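You operate a simulated robot arm through the tools that you are given. There is no shell and no other tool. Be economical: measure what you need, move in short steps, check, and stop when the job is done.

Carry out the task below with a simulated two-armed robot. There is one attempt and no reset: what you move stays moved.

TASK
Take the blue cloth from the top of the side table and lay it out flat on the packing table.

The check looks at the end state, three seconds after you hand in, the way a careful person would. Anything else that was tipped, shoved, dropped, spilled or broken makes it a failure. Flat cloth is picked up by pressing the open fingertips on it (5 to 10 N) and closing them slowly along it; thin cloth reads only 2 to 8 mm in the jaws.

THE ROBOT
Two 7-joint arms with two-finger parallel grippers on one trunk, on a base that drives. Base frame: it is fixed to the floor where the robot stands at the start and does not move with it; the origin is under the middle of the robot, x ahead of it, y to its left, z up; the surface under the hand at the start is at about z = 0.86. Lengths are in m, angles in rad, forces in N, time in s.
The left shoulder is at the start at [0.07, 0.187, 1.415], the right one opposite. With the tool pointing down near the work surface each hand reaches from about 0.1 to 0.72 m from the robot's upright axis, wherever it stands, measured 20 degrees to its own side. Places, roughly: packing table [-1.6, -1, 0.8]. Payload 3.91 kg a hand.
The TCP of each hand is the grasp point between the finger pads, 0.03 m short of the fingertips. In the tool frame z runs along the fingers and y along their closing line. The gripper opens to 0.11 m. The fingers are 0.02 m wide and 0.01 m thick; the gripper's body (0.048 by 0.112 m) begins 0.055 m behind the TCP.
Orientation is told as [roll, pitch, yaw] about the base's x, y, z axes, in that order, counted from this pose: with the fingers straight down and closing along the base's y, the tool's x points along the base's -x, its y along +y and its z along -z.

THE INTERFACE
- The arms move only by the tool apply_moves. It takes "left_plan", "right_plan" or both (then of equal length, played together; a hand with none holds still); each is a list of rows, each a list of 7 numbers: the shift along the base's x, y, z in m, then the turn, a rotation vector about the base's x, y, z in rad, then the finger opening in m, from 0 to 0.11. In form: [[tx, ty, tz, wx, wy, wz, jaw], ...]. A call has 1 to 20 rows; each row shifts and turns the commanded pose from where the row before left it. A row lasts 0.2 s, in which the tool goes at most 0.05 m and 0.15 rad; a call with a longer step from one row to the next is refused whole, and so is a gripper value outside its range. Where a pose cannot be reached the arm comes as near as it can. A force on the tool above 40 N (or 10 N above the force at the start of the call, whichever is more), or a blocked arm, ends the call early, and 0.2 s more pass. Each finger travels about 0.072 m/s and halts on what it meets, pressing with about 36 N; the grip force reading is that of the motor and also rises with nothing between the fingers. The clock runs only during rows and for 0.2 s after the last one: add rows that do not move to give the fingers time. It gives the time, the measured TCP pose, the force on the tool (base axes), the opening and the grip force at its end, in the units of the frame above (readings bear some noise), with the torque about the TCP (base axes, N m) and any sound that the robot's microphone picked up, and new pictures: "show" is both (left out), scene, wrist or none (wrist: the cameras of the hands that moved).
- Cameras (640 x 400 px; columns grow to the right, rows downward): "scene" is now at [0.1217, -0.0312, 1.6218]; the picture's right is [-0.40, -0.92, -0.00], its down [-0.69, 0.30, -0.65] and it looks along [0.60, -0.26, -0.76] (base axes); focal length 276 px, centre (320, 200). "left" rides on the left gripper at [0.072, -0.017, -0.103] in its tool frame; the picture's right is [0.23, 0.97, 0.00], its down [-0.76, 0.18, -0.62] and it looks along [-0.61, 0.14, 0.78] (tool axes); focal length 222 px, centre (320, 200). "right" rides on the right gripper at [0.072, 0.017, -0.103] in its tool frame; the picture's right is [-0.23, 0.97, 0.00], its down [-0.76, -0.18, -0.62] and it looks along [-0.61, -0.14, 0.78] (tool axes); focal length 222 px, centre (320, 200). There is no depth. A picture from a camera that has moved, and an enlarged one, comes with that camera's place and axes in the base frame and with its lens.
- slide_trunk(by): slides the trunk up (or, below 0, down) by that many m; the arms and the scene camera ride with it, the base frame stays. It gives what a move gives, with no picture.
- roll_base(legs): drives the robot by 1 to 6 legs, each [ahead, turn to the left] in m and rad, along the robot's own axes; the way and the turn of a leg run together, so that a leg with both is an arc; at most 1.5 m and 3.142 rad a leg. The arms and the cameras ride along, it lands a little off, and it stops where it bumps. It gives what a move gives, and a new picture of the scene camera.
- aim_head(pan, tilt): turns the head with the scene camera to pan (to the left, within 1.501 rad either way) and tilt (down, from -0.506 to 1.204), counted from straight ahead of the robot. It gives what a move gives, and a new picture of the scene camera.
- zoom(camera, box): a new picture of the part [left, top, right, bottom] of that camera's present view, enlarged. The clock stands still meanwhile.
- hand_in(): hands the job in; it is judged then, once.

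Work in short steps. Places have to be worked out from the pictures, the camera data and where the tool is seen: move nearer, look again, correct. Check each grasp and each placing, and mend what went wrong. You have 120 turns and 260 pictures in all, those below and enlarged ones among them. Open the grippers and draw the arms clear of the work before you hand the job in, unless the task says otherwise; then end with one line.

The tools are called after "Call:" by a JSON object that holds its "api" and its "payload". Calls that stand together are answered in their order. apply_moves: Moves the arms, as the interface text tells. Its arguments: {"type":"object","properties":{"left_plan":{"type":"array","items":{"type":"array","items":{"type":"number"}}},"right_plan":{"type":"array","items":{"type":"array","items":{"type":"number"}}},"show":{"type":"string","enum":["both","scene","wrist","none"]}},"required":[]} The other tools are called the same way: slide_trunk (by) slides the trunk up or down; roll_base (legs) drives the base; aim_head (pan, tilt) turns the head that bears the scene camera; zoom (camera, box) takes an enlarged picture of a part of a camera's view; hand_in () hands the job in.

At the start:

```text
time_s: 0.0
left_ee_pos: [0.6321, 0.0411, 1.1006]
left_tool_rot: [0.0, -0.001, -0.005]
left_ft_force: [-0.1, 0.7, -0.1]
left_ft_torque: [0.01, 0.01, 0.01]
left_width: 0.1102
left_grip_force: 0.1
right_ee_pos: [0.5407, -0.3454, 1.1797]
right_tool_rot: [-0.001, 0.0, -0.003]
right_ft_force: [-0.1, 0.5, -0.3]
right_ft_torque: [-0.04, -0.02, 0.0]
right_width: 0.1102
right_grip_force: 0.1
trunk travel left (down, up): [-0.925, 0.015]
robot x, y, heading: [-0.0009, -0.0006, 0.002]
head pan, tilt: [-0.412, 0.857]
```

scene: 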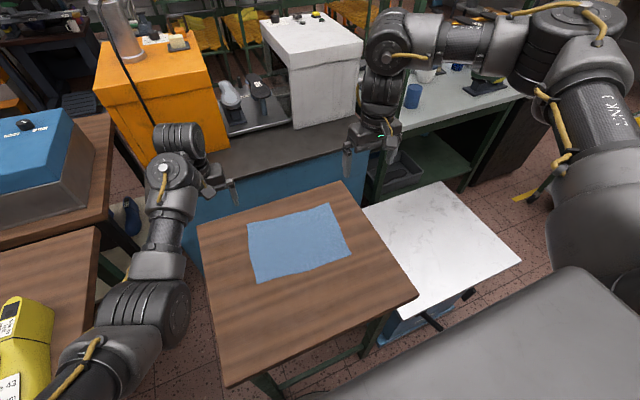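
right: 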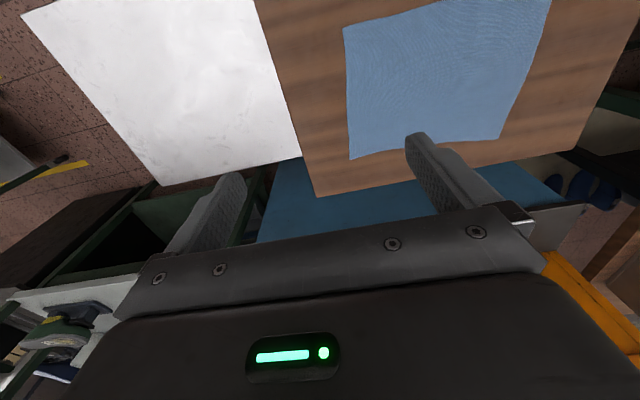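
left: 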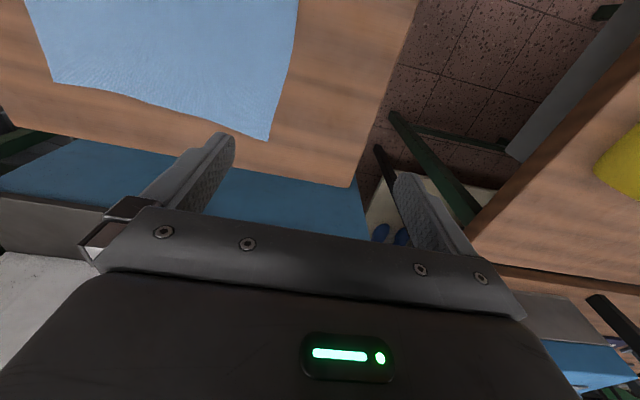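

Both the scene and wrist views put the cloth's corners at about A(0.73,-0.03), B(0.70,-0.32), C(0.487,-0.29) and D(0.51,0.0) at z≈0.86. Before grasping I look to the right and rear for the packing table.

Call:
{"api": "aim_head", "payload": {"pan": -1.5, "tilt": 0.35}}

Call:
{"api": "aim_head", "payload": {"pan": 1.5, "tilt": 0.35}}

```text
time_s: 1.3
left_ee_pos: [0.6316, 0.0422, 1.1012]
left_tool_rot: [0.002, 0.001, -0.005]
left_ft_force: [0.3, 0.6, -0.4]
left_ft_torque: [0.0, 0.0, 0.03]
left_width: 0.1101
left_grip_force: 0.0
right_ee_pos: [0.5406, -0.3448, 1.1799]
right_tool_rot: [0.001, 0.001, -0.006]
right_ft_force: [-0.1, 0.5, 0.6]
right_ft_torque: [-0.04, 0.02, 0.01]
right_width: 0.1098
right_grip_force: 0.1
trunk travel left (down, up): [-0.925, 0.015]
robot x, y, heading: [-0.0028, 0.0008, -0.003]
head pan, tilt: [-1.499, 0.351]
camera scene: at [0.0571, -0.0929, 1.666], right [-1.0, -0.07, 0.0], down [-0.03, 0.34, -0.94], along [0.07, -0.94, -0.34], focal length 276 px, centre (320, 200)
```

scene: 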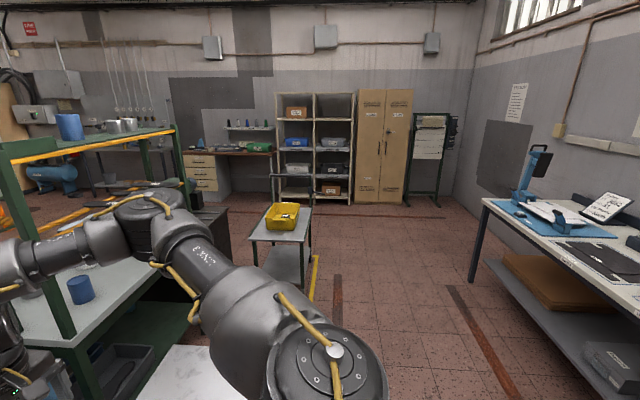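

```text
time_s: 3.9
left_ee_pos: [0.6324, 0.0417, 1.1005]
left_tool_rot: [-0.001, 0.0, -0.005]
left_ft_force: [-0.1, 0.2, -0.4]
left_ft_torque: [-0.02, 0.03, 0.03]
left_width: 0.1098
left_grip_force: 0.0
right_ee_pos: [0.5406, -0.3445, 1.182]
right_tool_rot: [-0.001, 0.0, -0.005]
right_ft_force: [0.1, -0.4, -0.6]
right_ft_torque: [0.02, 0.0, 0.02]
right_width: 0.1098
right_grip_force: 0.1
trunk travel left (down, up): [-0.925, 0.015]
robot x, y, heading: [0.0009, -0.0012, 0.004]
head pan, tilt: [1.499, 0.351]
camera scene: at [0.0571, 0.0928, 1.666], right [1.0, -0.07, 0.0], down [-0.02, -0.34, -0.94], along [0.07, 0.94, -0.34], focal length 276 px, centre (320, 200)
```

scene: 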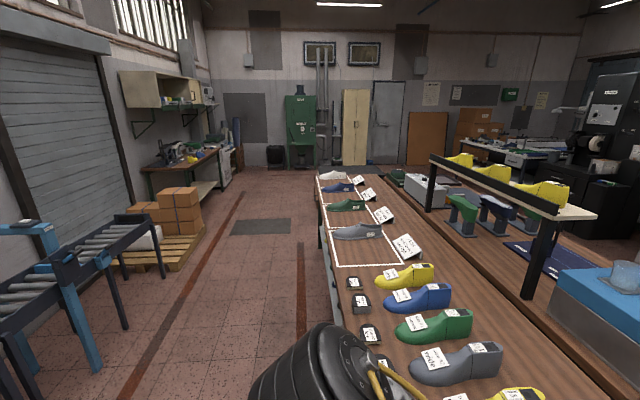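

The packing table's front edge is at x≈-1.27, behind me to the right. I turn the head back and bring both hands above the near corners of the cloth, with the fingers half open.

Call:
{"api": "aim_head", "payload": {"pan": -0.25, "tilt": 0.95}}

Call:
{"api": "apply_moves", "payload": {"left_plan": [[-0.0183, -0.0137, -0.028, 0, 0, 0, 0.05], [-0.0183, -0.0137, -0.028, 0, 0, 0, 0.05], [-0.0183, -0.0137, -0.028, 0, 0, 0, 0.05], [-0.0183, -0.0137, -0.028, 0, 0, 0, 0.05], [-0.0183, -0.0137, -0.028, 0, 0, 0, 0.05], [-0.0183, -0.0137, -0.028, 0, 0, 0, 0.05], [0, 0, 0, 0, 0, 0, 0.05]], "right_plan": [[-0.006, 0.0158, -0.0415, 0, 0, 0, 0.05], [-0.006, 0.0158, -0.0415, 0, 0, 0, 0.05], [-0.006, 0.0158, -0.0415, 0, 0, 0, 0.05], [-0.006, 0.0158, -0.0415, 0, 0, 0, 0.05], [-0.006, 0.0158, -0.0415, 0, 0, 0, 0.05], [-0.006, 0.0158, -0.0415, 0, 0, 0, 0.05], [0, 0, 0, 0, 0, 0, 0.05]]}}

```text
time_s: 5.7
left_ee_pos: [0.6313, 0.0415, 1.1004]
left_tool_rot: [-0.001, 0.002, -0.006]
left_ft_force: [0.4, 0.2, 0.5]
left_ft_torque: [-0.03, -0.04, -0.01]
left_width: 0.1099
left_grip_force: 0.1
right_ee_pos: [0.5409, -0.3448, 1.179]
right_tool_rot: [0.0, 0.001, -0.005]
right_ft_force: [0.0, 0.1, 0.3]
right_ft_torque: [-0.02, 0.02, 0.01]
right_width: 0.1098
right_grip_force: 0.0
trunk travel left (down, up): [-0.925, 0.015]
robot x, y, heading: [0.002, -0.0025, 0.005]
head pan, tilt: [-0.25, 0.949]
camera scene: at [0.1208, -0.0179, 1.6148], right [-0.25, -0.97, 0.0], down [-0.79, 0.2, -0.58], along [0.56, -0.14, -0.81], focal length 276 px, centre (320, 200)
```

scene: 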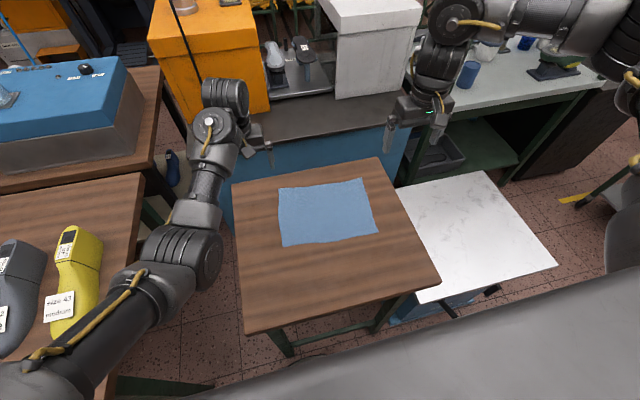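

```text
time_s: 7.5
left_ee_pos: [0.5503, 0.0025, 0.9357]
left_tool_rot: [0.053, -0.037, 0.037]
left_ft_force: [0.3, -0.6, -0.8]
left_ft_torque: [-0.01, -0.02, 0.0]
left_width: 0.0501
left_grip_force: 0.1
right_ee_pos: [0.5043, -0.2487, 0.9311]
right_tool_rot: [0.0, -0.001, -0.005]
right_ft_force: [-0.6, -0.4, -0.9]
right_ft_torque: [0.03, 0.01, -0.01]
right_width: 0.0501
right_grip_force: 0.0
trunk travel left (down, up): [-0.925, 0.015]
robot x, y, heading: [0.0032, 0.0007, 0.003]
head pan, tilt: [-0.25, 0.949]
stopped in row 7 (left hand): the arm was blocked; the commanded pose is now the measured one
camera scene: at [0.1208, -0.0181, 1.6148], right [-0.25, -0.97, 0.0], down [-0.79, 0.2, -0.58], along [0.56, -0.14, -0.81], focal length 276 px, centre (320, 200)
camera right: at [0.4321, -0.2323, 1.0342], right [0.23, 0.97, 0.0], down [0.76, -0.18, 0.62], along [0.61, -0.14, -0.78], focal length 222 px, centre (320, 200)
camera left: at [0.4749, -0.0207, 1.0336], right [-0.26, 0.96, 0.04], down [0.73, 0.17, 0.66], along [0.63, 0.2, -0.75], focal length 222 px, centre (320, 200)
```

scene: 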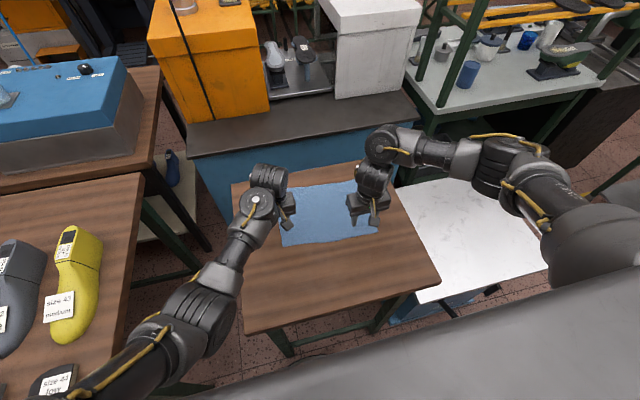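
right: 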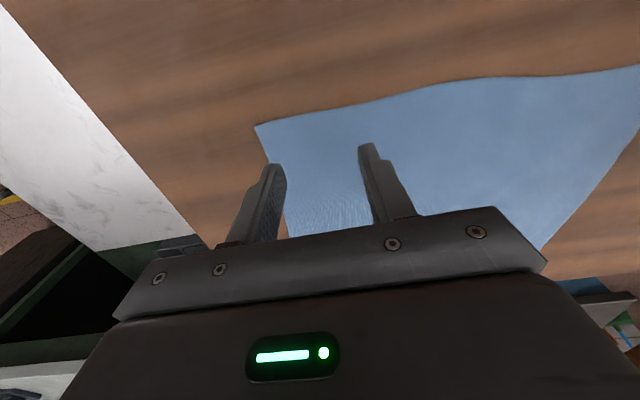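
left: 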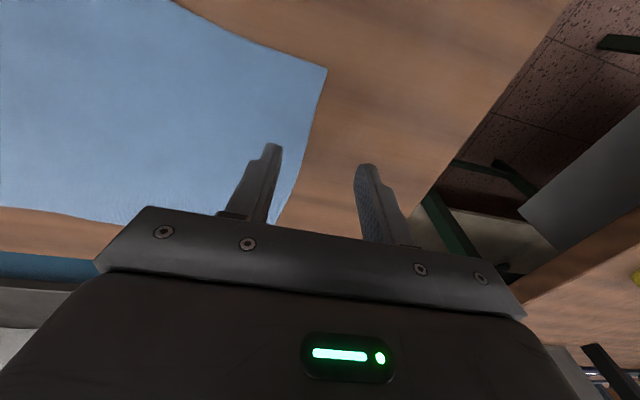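

The left arm was blocked short of its goal, and the cloth lies off to my right side. I raise both hands and check the left elbow near the shoes.

Call:
{"api": "apply_moves", "payload": {"left_plan": [[0.01, 0.01, 0.04, 0, 0, 0, 0.05], [0.01, 0.01, 0.04, 0, 0, 0, 0.05], [0, 0, 0.04, 0, 0, 0, 0.05]], "right_plan": [[0, 0, 0.04, 0, 0, 0, 0.05], [0, 0, 0.04, 0, 0, 0, 0.05], [0, 0, 0.04, 0, 0, 0, 0.05]], "show": "none"}}

Call:
{"api": "aim_head", "payload": {"pan": 0.5, "tilt": 1.0}}

```text
time_s: 8.3
left_ee_pos: [0.569, 0.0192, 1.0554]
left_tool_rot: [0.044, -0.037, 0.033]
left_ft_force: [-0.5, -0.1, -0.1]
left_ft_torque: [0.02, 0.0, -0.01]
left_width: 0.0502
left_grip_force: 0.1
left hand out of reach, approached as far as the arm can: row 3
right_ee_pos: [0.5017, -0.2479, 1.052]
right_tool_rot: [-0.003, 0.001, -0.006]
right_ft_force: [0.3, -0.7, 0.4]
right_ft_torque: [0.02, 0.01, 0.03]
right_width: 0.05
right_grip_force: 0.1
trunk travel left (down, up): [-0.925, 0.015]
robot x, y, heading: [0.0014, 0.0008, 0.0]
head pan, tilt: [-0.25, 0.949]
```

```text
time_s: 9.4
left_ee_pos: [0.5687, 0.0188, 1.0546]
left_tool_rot: [0.044, -0.038, 0.034]
left_ft_force: [0.1, 1.1, 0.0]
left_ft_torque: [-0.01, -0.01, -0.01]
left_width: 0.0505
left_grip_force: 0.1
right_ee_pos: [0.5019, -0.248, 1.051]
right_tool_rot: [-0.002, -0.001, -0.004]
right_ft_force: [1.4, 0.0, -0.1]
right_ft_torque: [-0.03, -0.02, 0.0]
right_width: 0.0501
right_grip_force: 0.0
trunk travel left (down, up): [-0.925, 0.015]
robot x, y, heading: [-0.0001, -0.0008, -0.0]
head pan, tilt: [0.499, 1.0]
camera scene: at [0.1114, 0.0335, 1.6112], right [0.48, -0.88, 0.0], down [-0.74, -0.4, -0.54], along [0.47, 0.26, -0.84], focal length 276 px, centre (320, 200)
```

scene: 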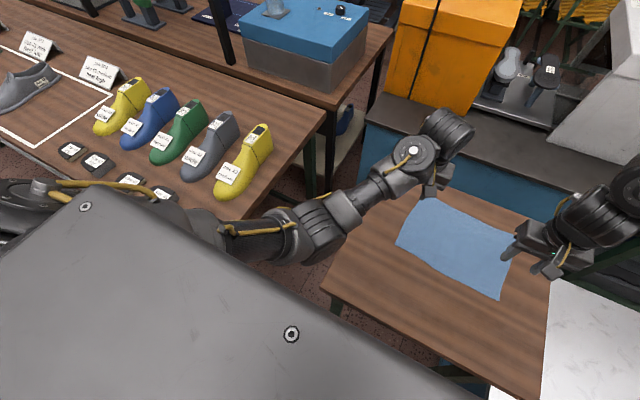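

Nothing is touching and the left elbow is clear of the shoes. Turning the base right by 0.27 rad will centre the cloth between the arms.

Call:
{"api": "roll_base", "payload": {"legs": [[0, -0.27]]}}

Call:
{"api": "aim_head", "payload": {"pan": 0, "tilt": 1.0}}

```text
time_s: 10.7
left_ee_pos: [0.554, -0.1331, 1.0545]
left_tool_rot: [0.044, -0.041, -0.236]
left_ft_force: [0.1, -0.7, -0.3]
left_ft_torque: [0.0, 0.02, -0.04]
left_width: 0.0501
left_grip_force: 0.2
right_ee_pos: [0.4198, -0.3723, 1.0512]
right_tool_rot: [0.001, 0.0, -0.273]
right_ft_force: [0.4, -0.1, 0.2]
right_ft_torque: [-0.01, -0.02, 0.01]
right_width: 0.0501
right_grip_force: 0.2
trunk travel left (down, up): [-0.925, 0.015]
robot x, y, heading: [0.0014, 0.001, -0.268]
head pan, tilt: [0.499, 1.0]
camera scene: at [0.1168, 0.0032, 1.6112], right [0.23, -0.97, 0.0], down [-0.82, -0.19, -0.54], along [0.53, 0.12, -0.84], focal length 276 px, centre (320, 200)
```

scene: 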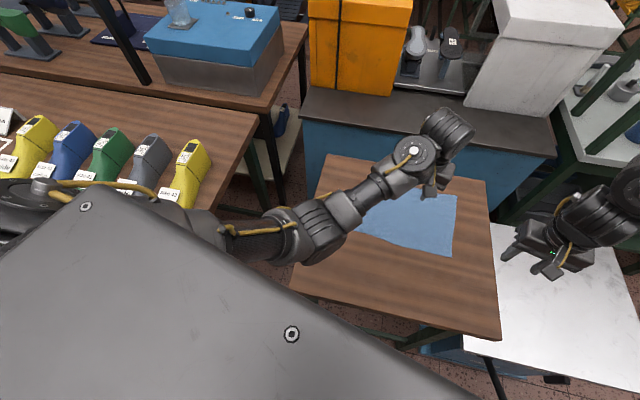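

```text
time_s: 11.6
left_ee_pos: [0.5538, -0.1322, 1.0545]
left_tool_rot: [0.047, -0.04, -0.235]
left_ft_force: [0.6, 0.4, -0.2]
left_ft_torque: [-0.01, -0.02, -0.05]
left_width: 0.0502
left_grip_force: 0.2
right_ee_pos: [0.4192, -0.3739, 1.0518]
right_tool_rot: [0.002, 0.0, -0.274]
right_ft_force: [-0.6, -0.9, 0.2]
right_ft_torque: [0.02, 0.02, -0.03]
right_width: 0.0501
right_grip_force: 0.1
trunk travel left (down, up): [-0.925, 0.015]
robot x, y, heading: [-0.0001, 0.0007, -0.272]
head pan, tilt: [0.0, 1.0]
camera scene: at [0.1156, -0.0317, 1.6112], right [-0.26, -0.96, 0.0], down [-0.81, 0.22, -0.54], along [0.52, -0.14, -0.84], focal length 276 px, centre (320, 200)
```

scene: 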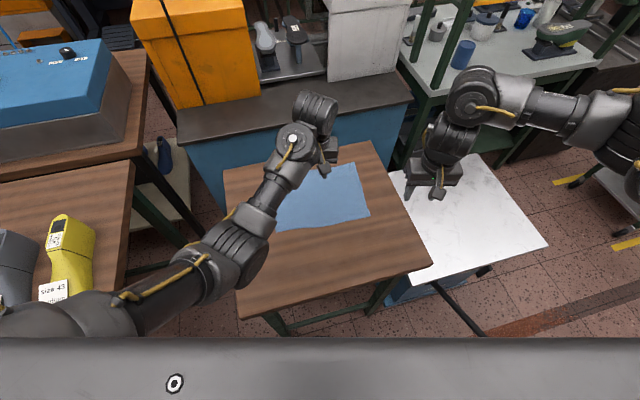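

The base now faces the cloth. I recomputed the corners from the wrist views as D(0.504,-0.002) and C(0.484,-0.295), and I move the hands above them again.

Call:
{"api": "apply_moves", "payload": {"left_plan": [[-0.009, 0.024, -0.031, -0.012, 0.01, 0.034, 0.05], [-0.009, 0.024, -0.031, -0.012, 0.01, 0.034, 0.05], [-0.009, 0.024, -0.031, -0.012, 0.01, 0.034, 0.05], [-0.009, 0.024, -0.031, -0.012, 0.01, 0.034, 0.05], [0, 0, 0, 0, 0, 0, 0.05]], "right_plan": [[0.02, 0.028, -0.03, 0, 0, 0.042, 0.05], [0.02, 0.028, -0.03, 0, 0, 0.042, 0.05], [0.02, 0.028, -0.03, 0, 0, 0.042, 0.05], [0.02, 0.028, -0.03, 0, 0, 0.042, 0.05], [0, 0, 0, 0, 0, 0, 0.05]]}}

```text
time_s: 12.8
left_ee_pos: [0.5186, -0.0377, 0.9324]
left_tool_rot: [-0.005, -0.009, -0.1]
left_ft_force: [-0.6, -0.2, -0.3]
left_ft_torque: [0.0, 0.0, -0.03]
left_width: 0.0499
left_grip_force: 0.0
right_ee_pos: [0.5002, -0.261, 0.9308]
right_tool_rot: [0.003, 0.0, -0.105]
right_ft_force: [0.4, -0.7, -0.2]
right_ft_torque: [0.04, -0.02, -0.01]
right_width: 0.0501
right_grip_force: 0.0
trunk travel left (down, up): [-0.925, 0.015]
robot x, y, heading: [-0.0027, 0.0, -0.271]
head pan, tilt: [0.0, 1.0]
camera scene: at [0.115, -0.0329, 1.6113], right [-0.27, -0.96, 0.0], down [-0.81, 0.22, -0.54], along [0.52, -0.14, -0.84], focal length 276 px, centre (320, 200)
camera right: at [0.4298, -0.2375, 1.0331], right [0.33, 0.94, 0.0], down [0.74, -0.26, 0.62], along [0.59, -0.2, -0.78], focal length 222 px, centre (320, 200)
camera left: at [0.444, -0.0455, 1.0326], right [-0.13, 0.99, -0.01], down [0.77, 0.11, 0.63], along [0.62, 0.07, -0.78], focal length 222 px, centre (320, 200)
```

scene: 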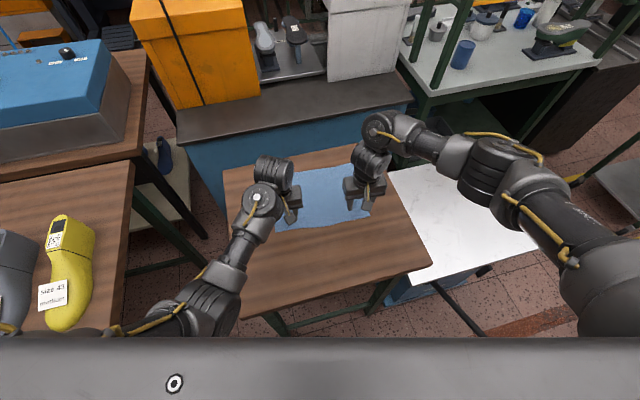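
right: 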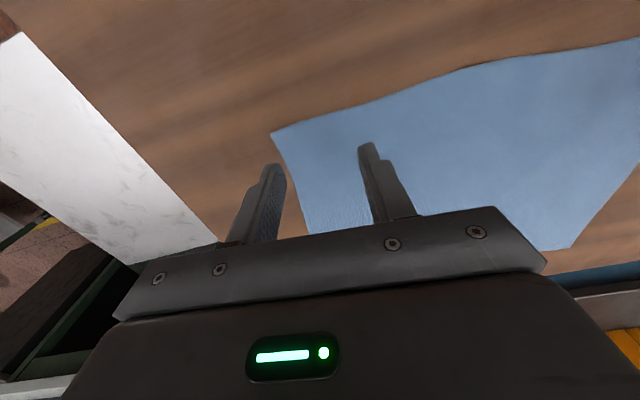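
left: 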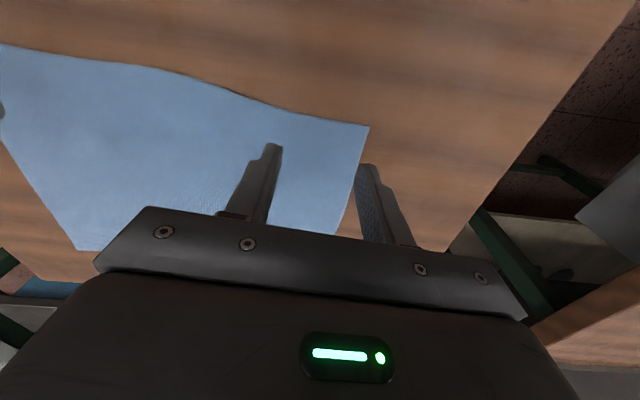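

The finger landing points project about 1 cm inside each corner on both sides. I descend to just above the surface and then press lightly.

Call:
{"api": "apply_moves", "payload": {"left_plan": [[0, 0, -0.02, 0, 0, 0, 0.05], [0, 0, -0.015, 0, 0, 0, 0.05], [0, 0, -0.005, 0, 0, 0, 0.05], [0, 0, -0.002, 0, 0, 0, 0.05], [0, 0, 0, 0, 0, 0, 0.05]], "right_plan": [[0, 0, -0.02, 0, 0, 0, 0.05], [0, 0, -0.015, 0, 0, 0, 0.05], [0, 0, -0.005, 0, 0, 0, 0.05], [0, 0, -0.002, 0, 0, 0, 0.05], [0, 0, 0, 0, 0, 0, 0.05]], "show": "none"}}

```text
time_s: 14.0
left_ee_pos: [0.5189, -0.037, 0.8923]
left_tool_rot: [-0.009, -0.014, -0.1]
left_ft_force: [3.0, -0.9, 14.7]
left_ft_torque: [0.45, -0.06, -0.08]
left_width: 0.0498
left_grip_force: 0.0
right_ee_pos: [0.5001, -0.2612, 0.8906]
right_tool_rot: [0.002, -0.006, -0.106]
right_ft_force: [3.7, -2.9, 21.0]
right_ft_torque: [-0.18, -0.04, 0.04]
right_width: 0.0499
right_grip_force: 0.1
trunk travel left (down, up): [-0.925, 0.015]
robot x, y, heading: [0.0007, -0.0038, -0.271]
head pan, tilt: [0.0, 1.0]
```

Contact, but a bit too hard (15 and 21 N), so I ease up slightly.

Call:
{"api": "apply_moves", "payload": {"left_plan": [[0, 0, 0.0012, 0, 0, 0, 0.05], [0, 0, 0, 0, 0, 0, 0.05]], "right_plan": [[0, 0, 0.002, 0, 0, 0, 0.05], [0, 0, 0, 0, 0, 0, 0.05]], "show": "none"}}

```text
time_s: 14.6
left_ee_pos: [0.5163, -0.0374, 0.8909]
left_tool_rot: [-0.008, -0.012, -0.1]
left_ft_force: [4.5, -1.9, 17.5]
left_ft_torque: [0.45, -0.07, -0.08]
left_width: 0.0493
left_grip_force: 0.1
right_ee_pos: [0.4979, -0.261, 0.8915]
right_tool_rot: [-0.002, -0.001, -0.104]
right_ft_force: [1.2, 1.6, 7.6]
right_ft_torque: [-0.03, -0.04, -0.01]
right_width: 0.05
right_grip_force: 0.0
trunk travel left (down, up): [-0.925, 0.015]
robot x, y, heading: [0.0013, -0.0011, -0.266]
head pan, tilt: [0.0, 1.0]
```

Right is good at 8 N and left still presses at 17 N. I ease the left more.

Call:
{"api": "apply_moves", "payload": {"left_plan": [[0, 0, 0.002, 0, 0, 0, 0.05], [0, 0, 0, 0, 0, 0, 0.05]], "right_plan": [[0, 0, 0, 0, 0, 0, 0.05], [0, 0, 0, 0, 0, 0, 0.05]], "show": "wrist"}}

```text
time_s: 15.2
left_ee_pos: [0.5155, -0.0369, 0.8918]
left_tool_rot: [-0.008, -0.007, -0.098]
left_ft_force: [0.5, -1.4, 3.2]
left_ft_torque: [0.05, 0.01, 0.0]
left_width: 0.0492
left_grip_force: 0.0
right_ee_pos: [0.4984, -0.2604, 0.8904]
right_tool_rot: [0.0, 0.001, -0.107]
right_ft_force: [-1.4, 2.1, 7.3]
right_ft_torque: [0.04, 0.04, 0.0]
right_width: 0.05
right_grip_force: 0.0
trunk travel left (down, up): [-0.925, 0.015]
robot x, y, heading: [-0.0001, 0.0015, -0.271]
head pan, tilt: [0.0, 1.0]
camera right: at [0.4278, -0.2367, 0.9947], right [0.33, 0.94, 0.0], down [0.74, -0.26, 0.62], along [0.59, -0.2, -0.78], focal length 222 px, centre (320, 200)
camera left: at [0.4417, -0.0436, 0.993], right [-0.13, 0.99, -0.01], down [0.77, 0.11, 0.63], along [0.62, 0.07, -0.78], focal length 222 px, centre (320, 200)
```

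right: 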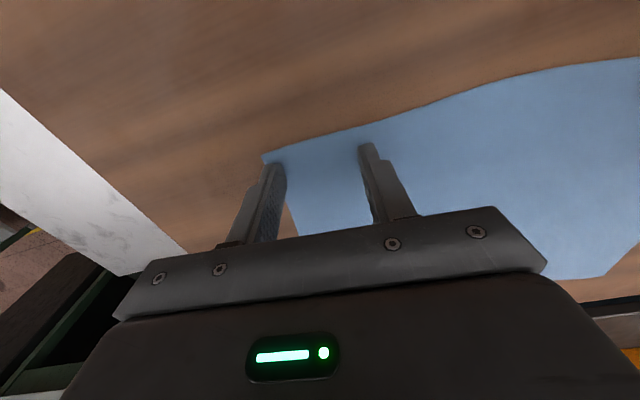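
left: 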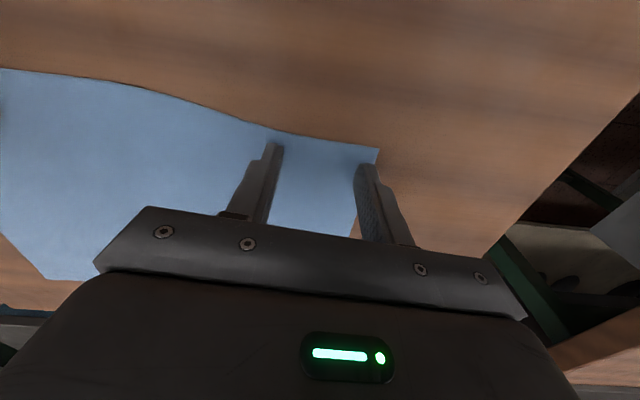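

The fingers sit right at both corners. I press the left a hair more and close both slowly.

Call:
{"api": "apply_moves", "payload": {"left_plan": [[0, 0, -0.001, 0, 0, 0, 0.05], [0, 0, 0, 0, 0, 0, 0.044], [0, 0, 0, 0, 0, 0, 0.038], [0, 0, 0, 0, 0, 0, 0.032], [0, 0, 0, 0, 0, 0, 0.026], [0, 0, 0, 0, 0, 0, 0.02], [0, 0, 0, 0, 0, 0, 0.014], [0, 0, 0, 0, 0, 0, 0.008], [0, 0, 0, 0, 0, 0, 0.002], [0, 0, 0, 0, 0, 0, 0], [0, 0, 0, 0, 0, 0, 0]], "right_plan": [[0, 0, 0, 0, 0, 0, 0.05], [0, 0, 0, 0, 0, 0, 0.044], [0, 0, 0, 0, 0, 0, 0.038], [0, 0, 0, 0, 0, 0, 0.032], [0, 0, 0, 0, 0, 0, 0.026], [0, 0, 0, 0, 0, 0, 0.02], [0, 0, 0, 0, 0, 0, 0.014], [0, 0, 0, 0, 0, 0, 0.008], [0, 0, 0, 0, 0, 0, 0.002], [0, 0, 0, 0, 0, 0, 0], [0, 0, 0, 0, 0, 0, 0]], "show": "wrist"}}

```text
time_s: 17.6
left_ee_pos: [0.5181, -0.0368, 0.8917]
left_tool_rot: [-0.008, -0.008, -0.096]
left_ft_force: [1.1, 0.2, 2.1]
left_ft_torque: [0.01, 0.01, 0.0]
left_width: 0.0
left_grip_force: 35.8
right_ee_pos: [0.4975, -0.2601, 0.8907]
right_tool_rot: [0.0, 0.0, -0.107]
right_ft_force: [-0.7, -0.2, 5.4]
right_ft_torque: [-0.05, 0.01, 0.01]
right_width: 0.0056
right_grip_force: 36.4
trunk travel left (down, up): [-0.925, 0.015]
robot x, y, heading: [0.0004, 0.0, -0.264]
head pan, tilt: [0.0, 1.0]
camera right: at [0.4287, -0.237, 0.9948], right [0.33, 0.94, 0.0], down [0.74, -0.26, 0.62], along [0.59, -0.2, -0.78], focal length 222 px, centre (320, 200)
camera left: at [0.4428, -0.0437, 0.9927], right [-0.13, 0.99, -0.01], down [0.77, 0.11, 0.63], along [0.62, 0.07, -0.78], focal length 222 px, centre (320, 200)
```

right: 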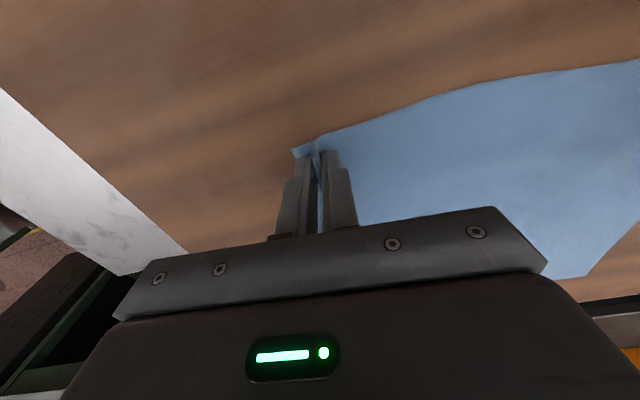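
left: 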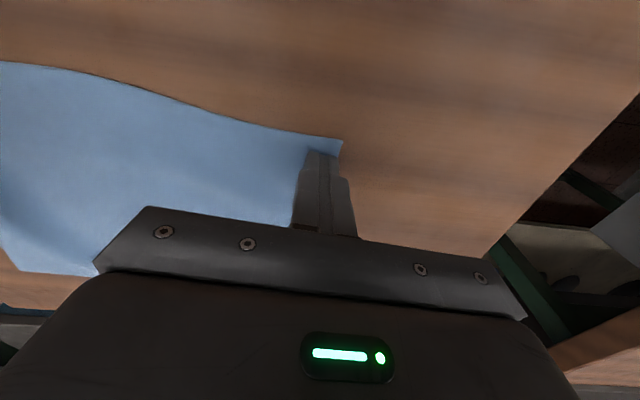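

The right hand holds the cloth (5.6 mm). The left slipped and the corner moved to about (0.498,-0.024), so I lift slightly, reopen, shift and press again.

Call:
{"api": "apply_moves", "payload": {"left_plan": [[0, 0, 0.02, 0, 0, 0, 0], [0, -0.021, 0, 0, 0, 0, 0.03], [0, 0, 0, 0, 0, 0, 0.05], [0, 0, -0.015, 0, 0, 0, 0.05], [0, 0, -0.005, 0, 0, 0, 0.05], [0, 0, -0.002, 0, 0, 0, 0.05], [0, 0, 0, 0, 0, 0, 0.05]], "show": "wrist"}}

```text
time_s: 19.2
left_ee_pos: [0.5172, -0.0599, 0.8926]
left_tool_rot: [-0.011, -0.015, -0.1]
left_ft_force: [-0.4, 2.0, 22.0]
left_ft_torque: [0.69, 0.03, 0.03]
left_width: 0.0507
left_grip_force: 0.9
right_ee_pos: [0.4972, -0.2612, 0.8916]
right_tool_rot: [0.0, -0.002, -0.106]
right_ft_force: [-0.7, 0.0, 0.3]
right_ft_torque: [-0.01, 0.01, 0.02]
right_width: 0.0057
right_grip_force: 36.4
trunk travel left (down, up): [-0.925, 0.015]
robot x, y, heading: [-0.0028, -0.0001, -0.267]
head pan, tilt: [0.0, 1.0]
camera left: at [0.4415, -0.0657, 0.9924], right [-0.13, 0.99, -0.01], down [0.77, 0.11, 0.63], along [0.63, 0.07, -0.78], focal length 222 px, centre (320, 200)
```

left: 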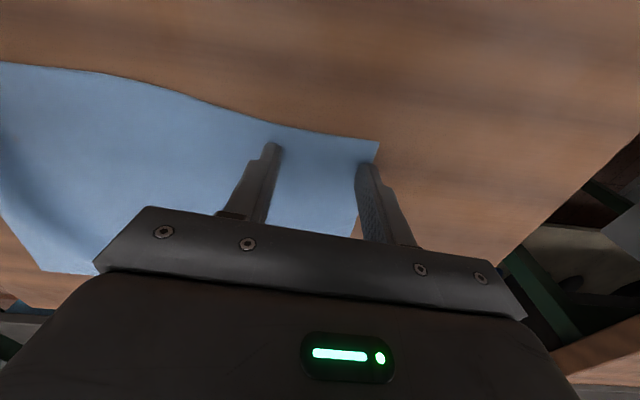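

The torque shows the outer finger takes all the load because of a slight roll error. I level the roll and ease the force.

Call:
{"api": "apply_moves", "payload": {"left_plan": [[0, 0, 0.001, 0.014, 0.01, 0, 0.05], [0, 0, 0, 0, 0, 0, 0.05], [0, 0, 0, 0, 0, 0, 0.05]], "show": "none"}}

```text
time_s: 20.0
left_ee_pos: [0.5174, -0.0585, 0.8922]
left_tool_rot: [0.004, 0.0, -0.1]
left_ft_force: [2.2, -1.1, 18.8]
left_ft_torque: [-0.41, 0.0, 0.01]
left_width: 0.0503
left_grip_force: 0.4
right_ee_pos: [0.4982, -0.2604, 0.892]
right_tool_rot: [-0.001, -0.001, -0.105]
right_ft_force: [0.1, 0.5, 0.1]
right_ft_torque: [0.01, -0.02, 0.01]
right_width: 0.0055
right_grip_force: 36.6
trunk travel left (down, up): [-0.925, 0.015]
robot x, y, heading: [0.0038, -0.0011, -0.27]
head pan, tilt: [0.0, 1.0]
```

Now it is slightly over-corrected. I trim the roll back and ease up.

Call:
{"api": "apply_moves", "payload": {"left_plan": [[0, 0, 0.001, -0.005, 0, 0, 0.05], [0, 0, 0, 0, 0, 0, 0.05], [0, 0, 0, 0, 0, 0, 0.05]], "show": "none"}}

```text
time_s: 20.8
left_ee_pos: [0.517, -0.0577, 0.8906]
left_tool_rot: [0.0, 0.002, -0.101]
left_ft_force: [0.4, -1.5, 9.3]
left_ft_torque: [0.12, -0.06, -0.05]
left_width: 0.0498
left_grip_force: 0.1
right_ee_pos: [0.4986, -0.262, 0.8918]
right_tool_rot: [-0.001, -0.002, -0.104]
right_ft_force: [-1.4, -0.2, 2.4]
right_ft_torque: [0.01, 0.03, -0.02]
right_width: 0.0055
right_grip_force: 36.1
trunk travel left (down, up): [-0.925, 0.015]
robot x, y, heading: [0.0021, -0.0041, -0.264]
head pan, tilt: [0.0, 1.0]
```

A balanced 9 N now, so I close the left slowly.

Call:
{"api": "apply_moves", "payload": {"left_plan": [[0, 0, 0, 0, 0, 0, 0.045], [0, 0, 0, 0, 0, 0, 0.04], [0, 0, 0, 0, 0, 0, 0.035], [0, 0, 0, 0, 0, 0, 0.03], [0, 0, 0, 0, 0, 0, 0.025], [0, 0, 0, 0, 0, 0, 0.02], [0, 0, 0, 0, 0, 0, 0.015], [0, 0, 0, 0, 0, 0, 0.01], [0, 0, 0, 0, 0, 0, 0.005], [0, 0, 0, 0, 0, 0, 0], [0, 0, 0, 0, 0, 0, 0]], "show": "wrist"}}

```text
time_s: 23.2
left_ee_pos: [0.5168, -0.0593, 0.891]
left_tool_rot: [-0.001, 0.002, -0.098]
left_ft_force: [-0.2, -4.8, 1.6]
left_ft_torque: [-0.19, 0.04, 0.03]
left_width: 0.0017
left_grip_force: 35.7
right_ee_pos: [0.4985, -0.261, 0.8918]
right_tool_rot: [0.002, -0.001, -0.106]
right_ft_force: [-0.7, 4.6, 3.9]
right_ft_torque: [0.14, 0.01, 0.0]
right_width: 0.0055
right_grip_force: 35.6
trunk travel left (down, up): [-0.925, 0.015]
robot x, y, heading: [-0.0012, -0.0001, -0.269]
head pan, tilt: [0.0, 1.0]
camera left: at [0.4436, -0.0665, 0.9935], right [-0.13, 0.99, 0.0], down [0.78, 0.1, 0.62], along [0.62, 0.08, -0.78], focal length 222 px, centre (320, 200)
```

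left: 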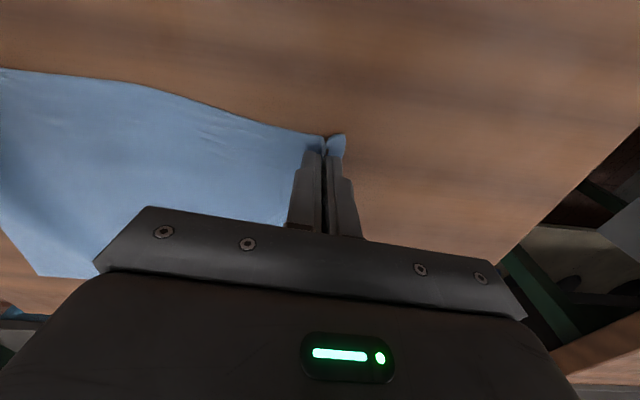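

The left is now gripped too (1.7 mm) and the 5 N sideways pull shows the cloth is taut. I relax it slightly and lift a little to test both grips.

Call:
{"api": "apply_moves", "payload": {"left_plan": [[0, -0.005, 0.01, 0, 0, 0, 0], [0, 0, 0.02, 0, 0, 0, 0], [0, 0, 0.03, 0, 0, 0, 0], [0, 0, 0.03, 0, 0, 0, 0], [0, 0, 0, 0, 0, 0, 0]], "right_plan": [[0, 0, 0.01, 0, 0, 0, 0], [0, 0, 0.02, 0, 0, 0, 0], [0, 0, 0.03, 0, 0, 0, 0], [0, 0, 0.03, 0, 0, 0, 0], [0, 0, 0, 0, 0, 0, 0]]}}

```text
time_s: 24.4
left_ee_pos: [0.5174, -0.065, 0.9814]
left_tool_rot: [-0.001, 0.001, -0.099]
left_ft_force: [-1.3, -0.3, -0.4]
left_ft_torque: [-0.02, 0.01, -0.01]
left_width: 0.0019
left_grip_force: 35.8
right_ee_pos: [0.4976, -0.2623, 0.981]
right_tool_rot: [0.0, -0.001, -0.105]
right_ft_force: [0.1, -0.4, -0.1]
right_ft_torque: [-0.01, -0.01, 0.04]
right_width: 0.0052
right_grip_force: 36.1
trunk travel left (down, up): [-0.925, 0.015]
robot x, y, heading: [-0.0033, 0.0006, -0.268]
head pan, tilt: [0.0, 1.0]
camera scene: at [0.1157, -0.0319, 1.6112], right [-0.27, -0.96, 0.0], down [-0.81, 0.22, -0.54], along [0.52, -0.14, -0.84], focal length 276 px, centre (320, 200)
camera right: at [0.4277, -0.2378, 1.085], right [0.33, 0.94, 0.0], down [0.74, -0.26, 0.62], along [0.59, -0.21, -0.78], focal length 222 px, centre (320, 200)
camera left: at [0.4438, -0.0724, 1.0829], right [-0.13, 0.99, 0.0], down [0.78, 0.1, 0.62], along [0.62, 0.08, -0.78], focal length 222 px, centre (320, 200)
```

scene: 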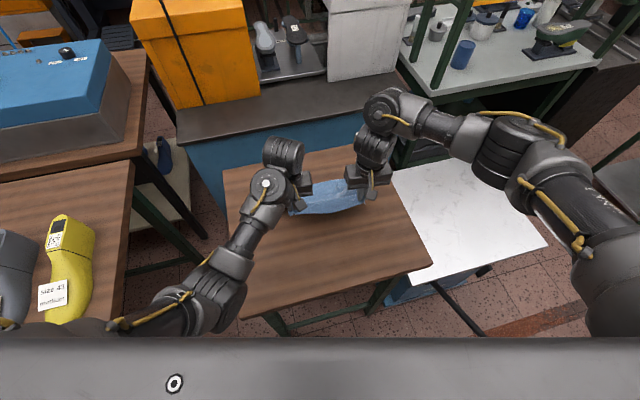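
right: 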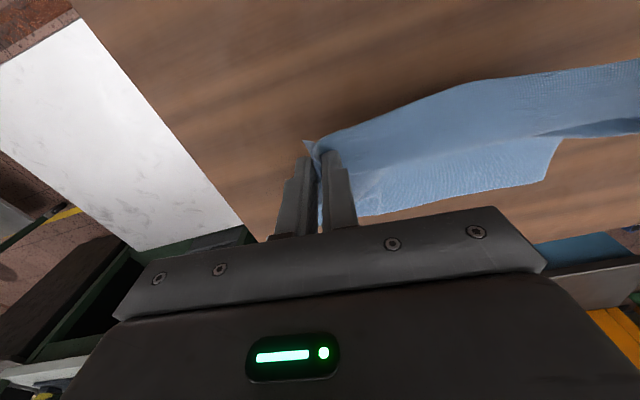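
left: 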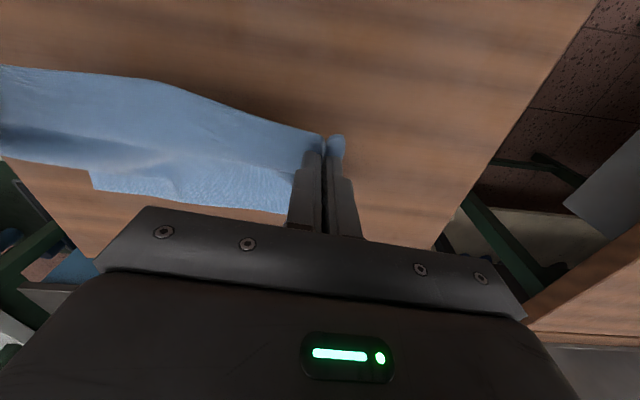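

Both grips hold and the cloth hangs between the hands. I lift further and draw in slightly so the cloth clears everything while driving.

Call:
{"api": "apply_moves", "payload": {"left_plan": [[0, 0, 0.035, 0, 0, 0, 0], [0, 0, 0.035, 0, 0, 0, 0], [0, 0, 0.035, 0, 0, 0, 0], [-0.01, 0.002, 0.035, 0, 0, 0, 0], [-0.01, 0.003, 0.035, 0, 0, 0, 0], [-0.01, 0.003, 0.035, 0, 0, 0, 0], [0, 0, 0.02, 0, 0, 0, 0], [0, 0, 0, 0, 0, 0, 0]], "right_plan": [[0, 0, 0.035, 0, 0, 0, 0], [0, 0, 0.035, 0, 0, 0, 0], [0, 0, 0.035, 0, 0, 0, 0], [-0.01, 0.002, 0.035, 0, 0, 0, 0], [-0.01, 0.003, 0.035, 0, 0, 0, 0], [-0.01, 0.003, 0.035, 0, 0, 0, 0], [0, 0, 0.02, 0, 0, 0, 0], [0, 0, 0, 0, 0, 0, 0]]}}

```text
time_s: 26.2
left_ee_pos: [0.5586, -0.1587, 1.0685]
left_tool_rot: [0.022, -0.003, -0.079]
left_ft_force: [-1.1, -0.6, 1.1]
left_ft_torque: [-0.04, 0.01, 0.03]
left_width: 0.0016
left_grip_force: 36.8
left hand out of reach, approached as far as the arm can: row 1, 2, 3, 4, 5, 6, 7
right_ee_pos: [0.4689, -0.2537, 1.2121]
right_tool_rot: [0.0, 0.0, -0.105]
right_ft_force: [1.3, -0.1, -1.5]
right_ft_torque: [0.0, -0.03, 0.03]
right_width: 0.0056
right_grip_force: 35.4
trunk travel left (down, up): [-0.925, 0.015]
robot x, y, heading: [0.0008, -0.0038, -0.266]
head pan, tilt: [0.0, 1.0]
camera scene: at [0.116, -0.0322, 1.6112], right [-0.27, -0.96, 0.0], down [-0.81, 0.22, -0.54], along [0.52, -0.14, -0.84], focal length 276 px, centre (320, 200)
camera right: at [0.3983, -0.2297, 1.316], right [0.33, 0.94, 0.0], down [0.74, -0.26, 0.62], along [0.59, -0.2, -0.78], focal length 222 px, centre (320, 200)
camera left: at [0.4858, -0.17, 1.1703], right [-0.15, 0.99, 0.02], down [0.77, 0.1, 0.63], along [0.62, 0.11, -0.78], focal length 222 px, centre (320, 200)
```

scene: 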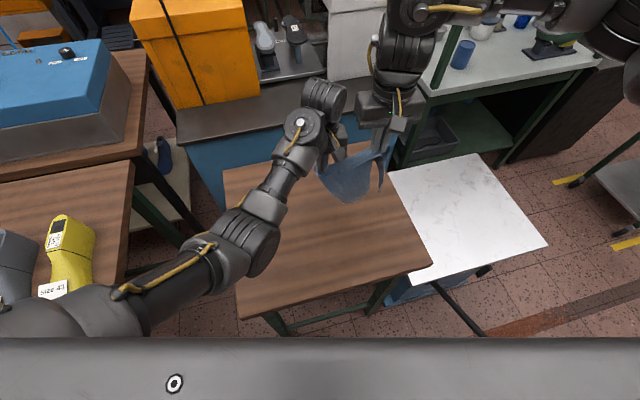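
right: 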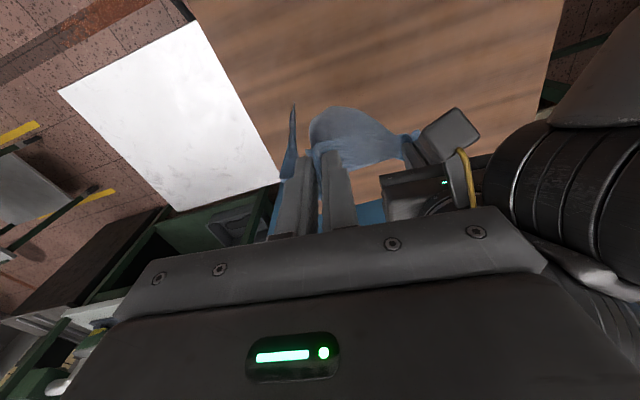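
left: 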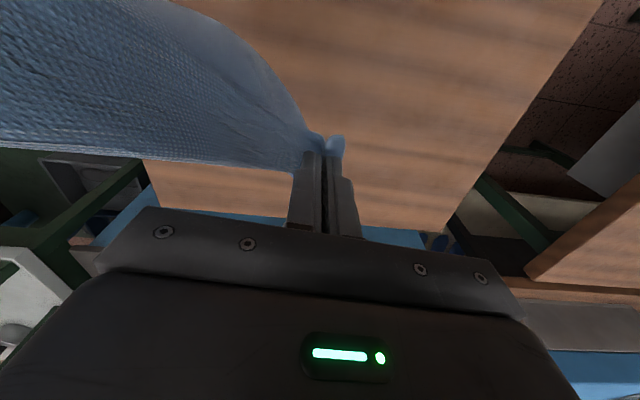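

The left arm could not follow upward and drifted inward, though both grips still hold. I test with a tiny left move to learn where its commanded pose stands.

Call:
{"api": "apply_moves", "payload": {"left_plan": [[0, 0.01, -0.005, 0, 0, 0, 0], [0, 0.01, -0.005, 0, 0, 0, 0]], "show": "none"}}

```text
time_s: 26.8
left_ee_pos: [0.5576, -0.1491, 1.0685]
left_tool_rot: [0.002, -0.012, -0.093]
left_ft_force: [-2.0, -1.7, 3.6]
left_ft_torque: [-0.13, 0.04, -0.04]
left_width: 0.0019
left_grip_force: 36.2
right_ee_pos: [0.468, -0.2528, 1.2127]
right_tool_rot: [-0.001, 0.003, -0.104]
right_ft_force: [2.6, 2.8, -3.9]
right_ft_torque: [0.02, -0.07, 0.01]
right_width: 0.0055
right_grip_force: 35.2
trunk travel left (down, up): [-0.925, 0.015]
robot x, y, heading: [0.0024, 0.0001, -0.265]
head pan, tilt: [0.0, 1.0]
```

The command follows the measured pose, and the cloth is just taut. I lower the right hand to the left's height first, then spread the left back out.

Call:
{"api": "apply_moves", "payload": {"left_plan": [[0, 0, 0, 0, 0, 0, 0], [0, 0, 0, 0, 0, 0, 0], [0, 0, -0.005, 0, 0, 0, 0], [0, 0.02, -0.005, 0, 0, 0, 0], [0, 0.02, -0.005, 0, 0, 0, 0], [0, 0.02, 0, 0, 0, 0, 0], [0, 0.015, 0, 0, 0, 0, 0], [0, 0, 0, 0, 0, 0, 0]], "right_plan": [[0.005, 0.003, -0.04, 0, 0, 0, 0], [0.005, 0.003, -0.04, 0, 0, 0, 0], [0.005, 0.003, -0.04, 0, 0, 0, 0], [0.005, 0.003, -0.038, 0, 0, 0, 0], [0.005, 0, 0, 0, 0, 0, 0], [0.005, 0, 0, 0, 0, 0, 0], [0, 0, 0, 0, 0, 0, 0], [0, 0, 0, 0, 0, 0, 0]]}}

```text
time_s: 28.6
left_ee_pos: [0.5463, -0.094, 1.0275]
left_tool_rot: [-0.001, 0.003, -0.099]
left_ft_force: [-0.4, 0.3, -0.7]
left_ft_torque: [-0.01, -0.01, -0.01]
left_width: 0.0018
left_grip_force: 35.9
left hand out of reach, approached as far as the arm can: row 4, 5, 6, 7
right_ee_pos: [0.5001, -0.2429, 1.0534]
right_tool_rot: [0.0, 0.0, -0.104]
right_ft_force: [0.3, 0.6, 0.1]
right_ft_torque: [-0.01, 0.03, 0.0]
right_width: 0.0052
right_grip_force: 36.1
trunk travel left (down, up): [-0.925, 0.015]
robot x, y, heading: [0.0007, 0.0017, -0.269]
head pan, tilt: [0.0, 1.0]
camera scene: at [0.1157, -0.0316, 1.6112], right [-0.27, -0.96, 0.0], down [-0.81, 0.22, -0.54], along [0.52, -0.14, -0.84], focal length 276 px, centre (320, 200)
camera right: at [0.4292, -0.2186, 1.1562], right [0.33, 0.94, 0.0], down [0.74, -0.26, 0.62], along [0.59, -0.2, -0.78], focal length 222 px, centre (320, 200)
camera left: at [0.4727, -0.1023, 1.1283], right [-0.13, 0.99, 0.0], down [0.78, 0.1, 0.62], along [0.62, 0.08, -0.78], focal length 222 px, centre (320, 200)
```

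scene: 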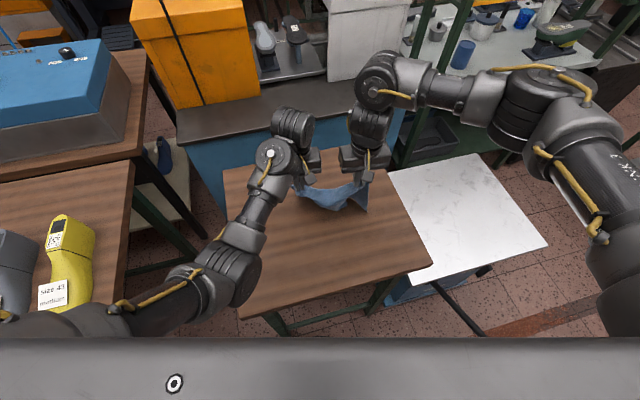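
right: 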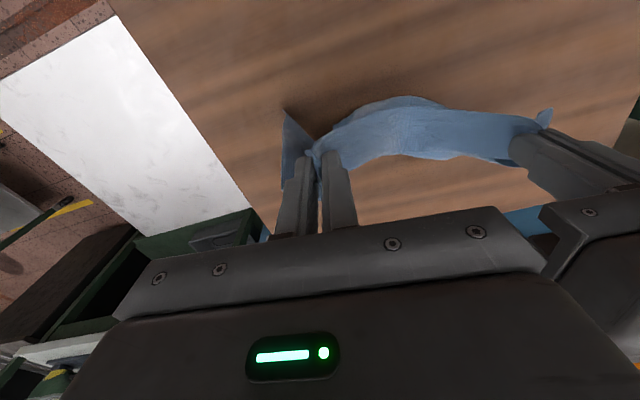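
left: 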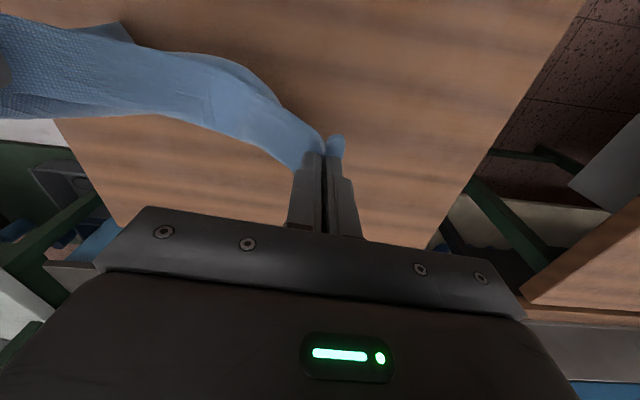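

Folded elbow geometry keeps the left hand at least about 0.64 m from its shoulder. Reaching a little further forward lets both hands rise together, so I do that.

Call:
{"api": "apply_moves", "payload": {"left_plan": [[0.025, 0.003, 0.015, 0, 0, 0, 0], [0.022, 0.004, 0.02, 0, 0, 0, 0], [0.02, 0.004, 0.022, 0, 0, 0, 0], [0.02, 0.004, 0.022, 0, 0, 0, 0], [0.02, 0.004, 0.022, 0, 0, 0, 0], [0, 0, 0, 0, 0, 0, 0]], "right_plan": [[0.022, -0.004, 0.01, 0, 0, 0, 0], [0.02, -0.004, 0.015, 0, 0, 0, 0], [0.02, -0.004, 0.017, 0, 0, 0, 0], [0.02, -0.004, 0.017, 0, 0, 0, 0], [0.02, -0.004, 0.017, 0, 0, 0, 0], [0, 0, 0, 0, 0, 0, 0]], "show": "scene"}}

```text
time_s: 30.0
left_ee_pos: [0.655, -0.0747, 1.1079]
left_tool_rot: [0.0, 0.0, -0.099]
left_ft_force: [0.1, 0.2, -0.8]
left_ft_torque: [-0.02, 0.0, -0.02]
left_width: 0.0018
left_grip_force: 36.4
left hand out of reach, approached as far as the arm can: row 2, 3, 4
right_ee_pos: [0.6003, -0.2588, 1.1296]
right_tool_rot: [0.001, -0.001, -0.105]
right_ft_force: [-1.0, -0.4, -0.2]
right_ft_torque: [0.02, 0.03, 0.04]
right_width: 0.0055
right_grip_force: 36.0
trunk travel left (down, up): [-0.925, 0.015]
robot x, y, heading: [0.0014, -0.0003, -0.268]
head pan, tilt: [0.0, 1.0]
camera scene: at [0.115, -0.0319, 1.6113], right [-0.27, -0.96, 0.0], down [-0.81, 0.22, -0.54], along [0.52, -0.14, -0.84], focal length 276 px, centre (320, 200)
```

scene: 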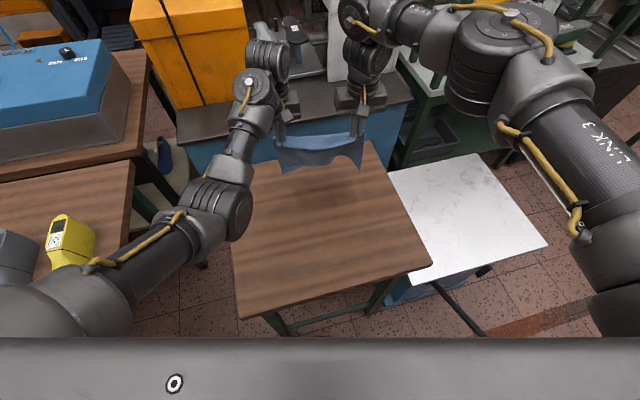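

The cloth hangs cleanly between the hands. I back away from the side table, then turn right part way towards the packing table.

Call:
{"api": "roll_base", "payload": {"legs": [[-0.4, 0]]}}

Call:
{"api": "roll_base", "payload": {"legs": [[0, -1.2], [0, -0.9]]}}

Call:
{"api": "aim_head", "payload": {"pan": -0.5, "tilt": 0.6}}

```text
time_s: 32.5
left_ee_pos: [0.2738, 0.0357, 1.1069]
left_tool_rot: [0.001, 0.003, -0.087]
left_ft_force: [-0.8, -0.2, -0.6]
left_ft_torque: [0.01, 0.02, -0.04]
left_width: 0.0018
left_grip_force: 36.3
right_ee_pos: [0.2205, -0.1501, 1.1284]
right_tool_rot: [-0.002, 0.001, -0.093]
right_ft_force: [0.6, -0.7, 0.1]
right_ft_torque: [-0.01, 0.02, 0.03]
right_width: 0.0019
right_grip_force: 35.9
trunk travel left (down, up): [-0.925, 0.015]
robot x, y, heading: [-0.3869, 0.1087, -0.263]
head pan, tilt: [0.0, 1.0]
camera scene: at [-0.2663, 0.0726, 1.611], right [-0.25, -0.97, 0.0], down [-0.81, 0.21, -0.54], along [0.52, -0.14, -0.84], focal length 276 px, centre (320, 200)
```

scene: 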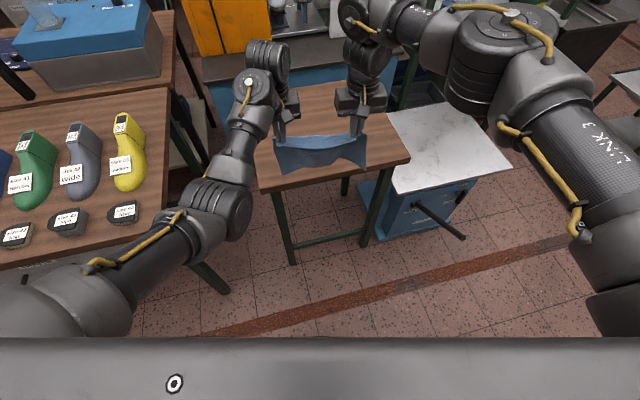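

```text
time_s: 38.2
left_ee_pos: [-0.7648, -0.4351, 1.1071]
left_tool_rot: [-0.002, 0.0, -2.174]
left_ft_force: [0.0, -0.3, 0.0]
left_ft_torque: [-0.01, 0.0, 0.04]
left_width: 0.0018
left_grip_force: 36.4
right_ee_pos: [-0.9023, -0.2967, 1.1294]
right_tool_rot: [-0.001, 0.0, -2.179]
right_ft_force: [-0.7, -0.7, 0.5]
right_ft_torque: [0.01, 0.02, 0.01]
right_width: 0.002
right_grip_force: 36.2
trunk travel left (down, up): [-0.925, 0.015]
robot x, y, heading: [-0.3844, 0.1019, -2.348]
head pan, tilt: [0.0, 1.0]
camera scene: at [-0.4671, 0.017, 1.6112], right [-0.72, 0.7, 0.0], down [0.59, 0.6, -0.54], along [-0.38, -0.39, -0.84], focal length 276 px, centre (320, 200)
```

scene: 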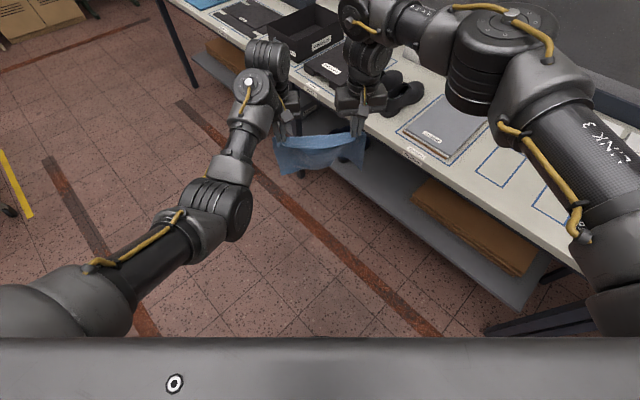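

```text
time_s: 39.1
left_ee_pos: [-0.7655, -0.4345, 1.1077]
left_tool_rot: [0.0, 0.001, -2.173]
left_ft_force: [0.4, 0.2, 0.3]
left_ft_torque: [-0.01, -0.03, 0.08]
left_width: 0.002
left_grip_force: 36.1
right_ee_pos: [-0.9033, -0.2967, 1.13]
right_tool_rot: [0.0, 0.001, -2.179]
right_ft_force: [0.1, -0.7, -0.3]
right_ft_torque: [0.01, 0.01, 0.02]
right_width: 0.0021
right_grip_force: 36.1
trunk travel left (down, up): [-0.925, 0.015]
robot x, y, heading: [-0.3862, 0.1037, -2.344]
head pan, tilt: [-0.499, 0.6]
camera scene: at [-0.5037, 0.0416, 1.6432], right [-0.3, 0.96, 0.0], down [0.54, 0.17, -0.82], along [-0.79, -0.24, -0.57], focal length 276 px, centre (320, 200)
```

scene: 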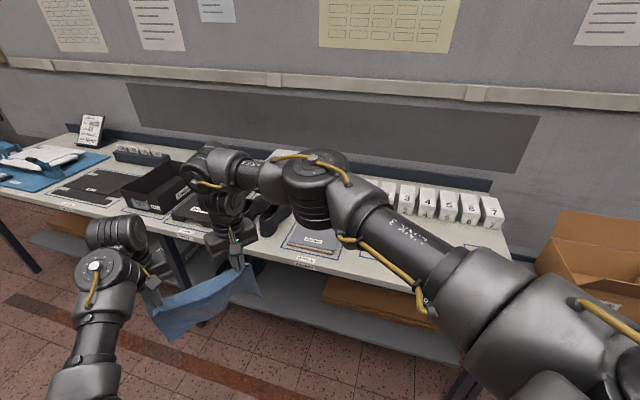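

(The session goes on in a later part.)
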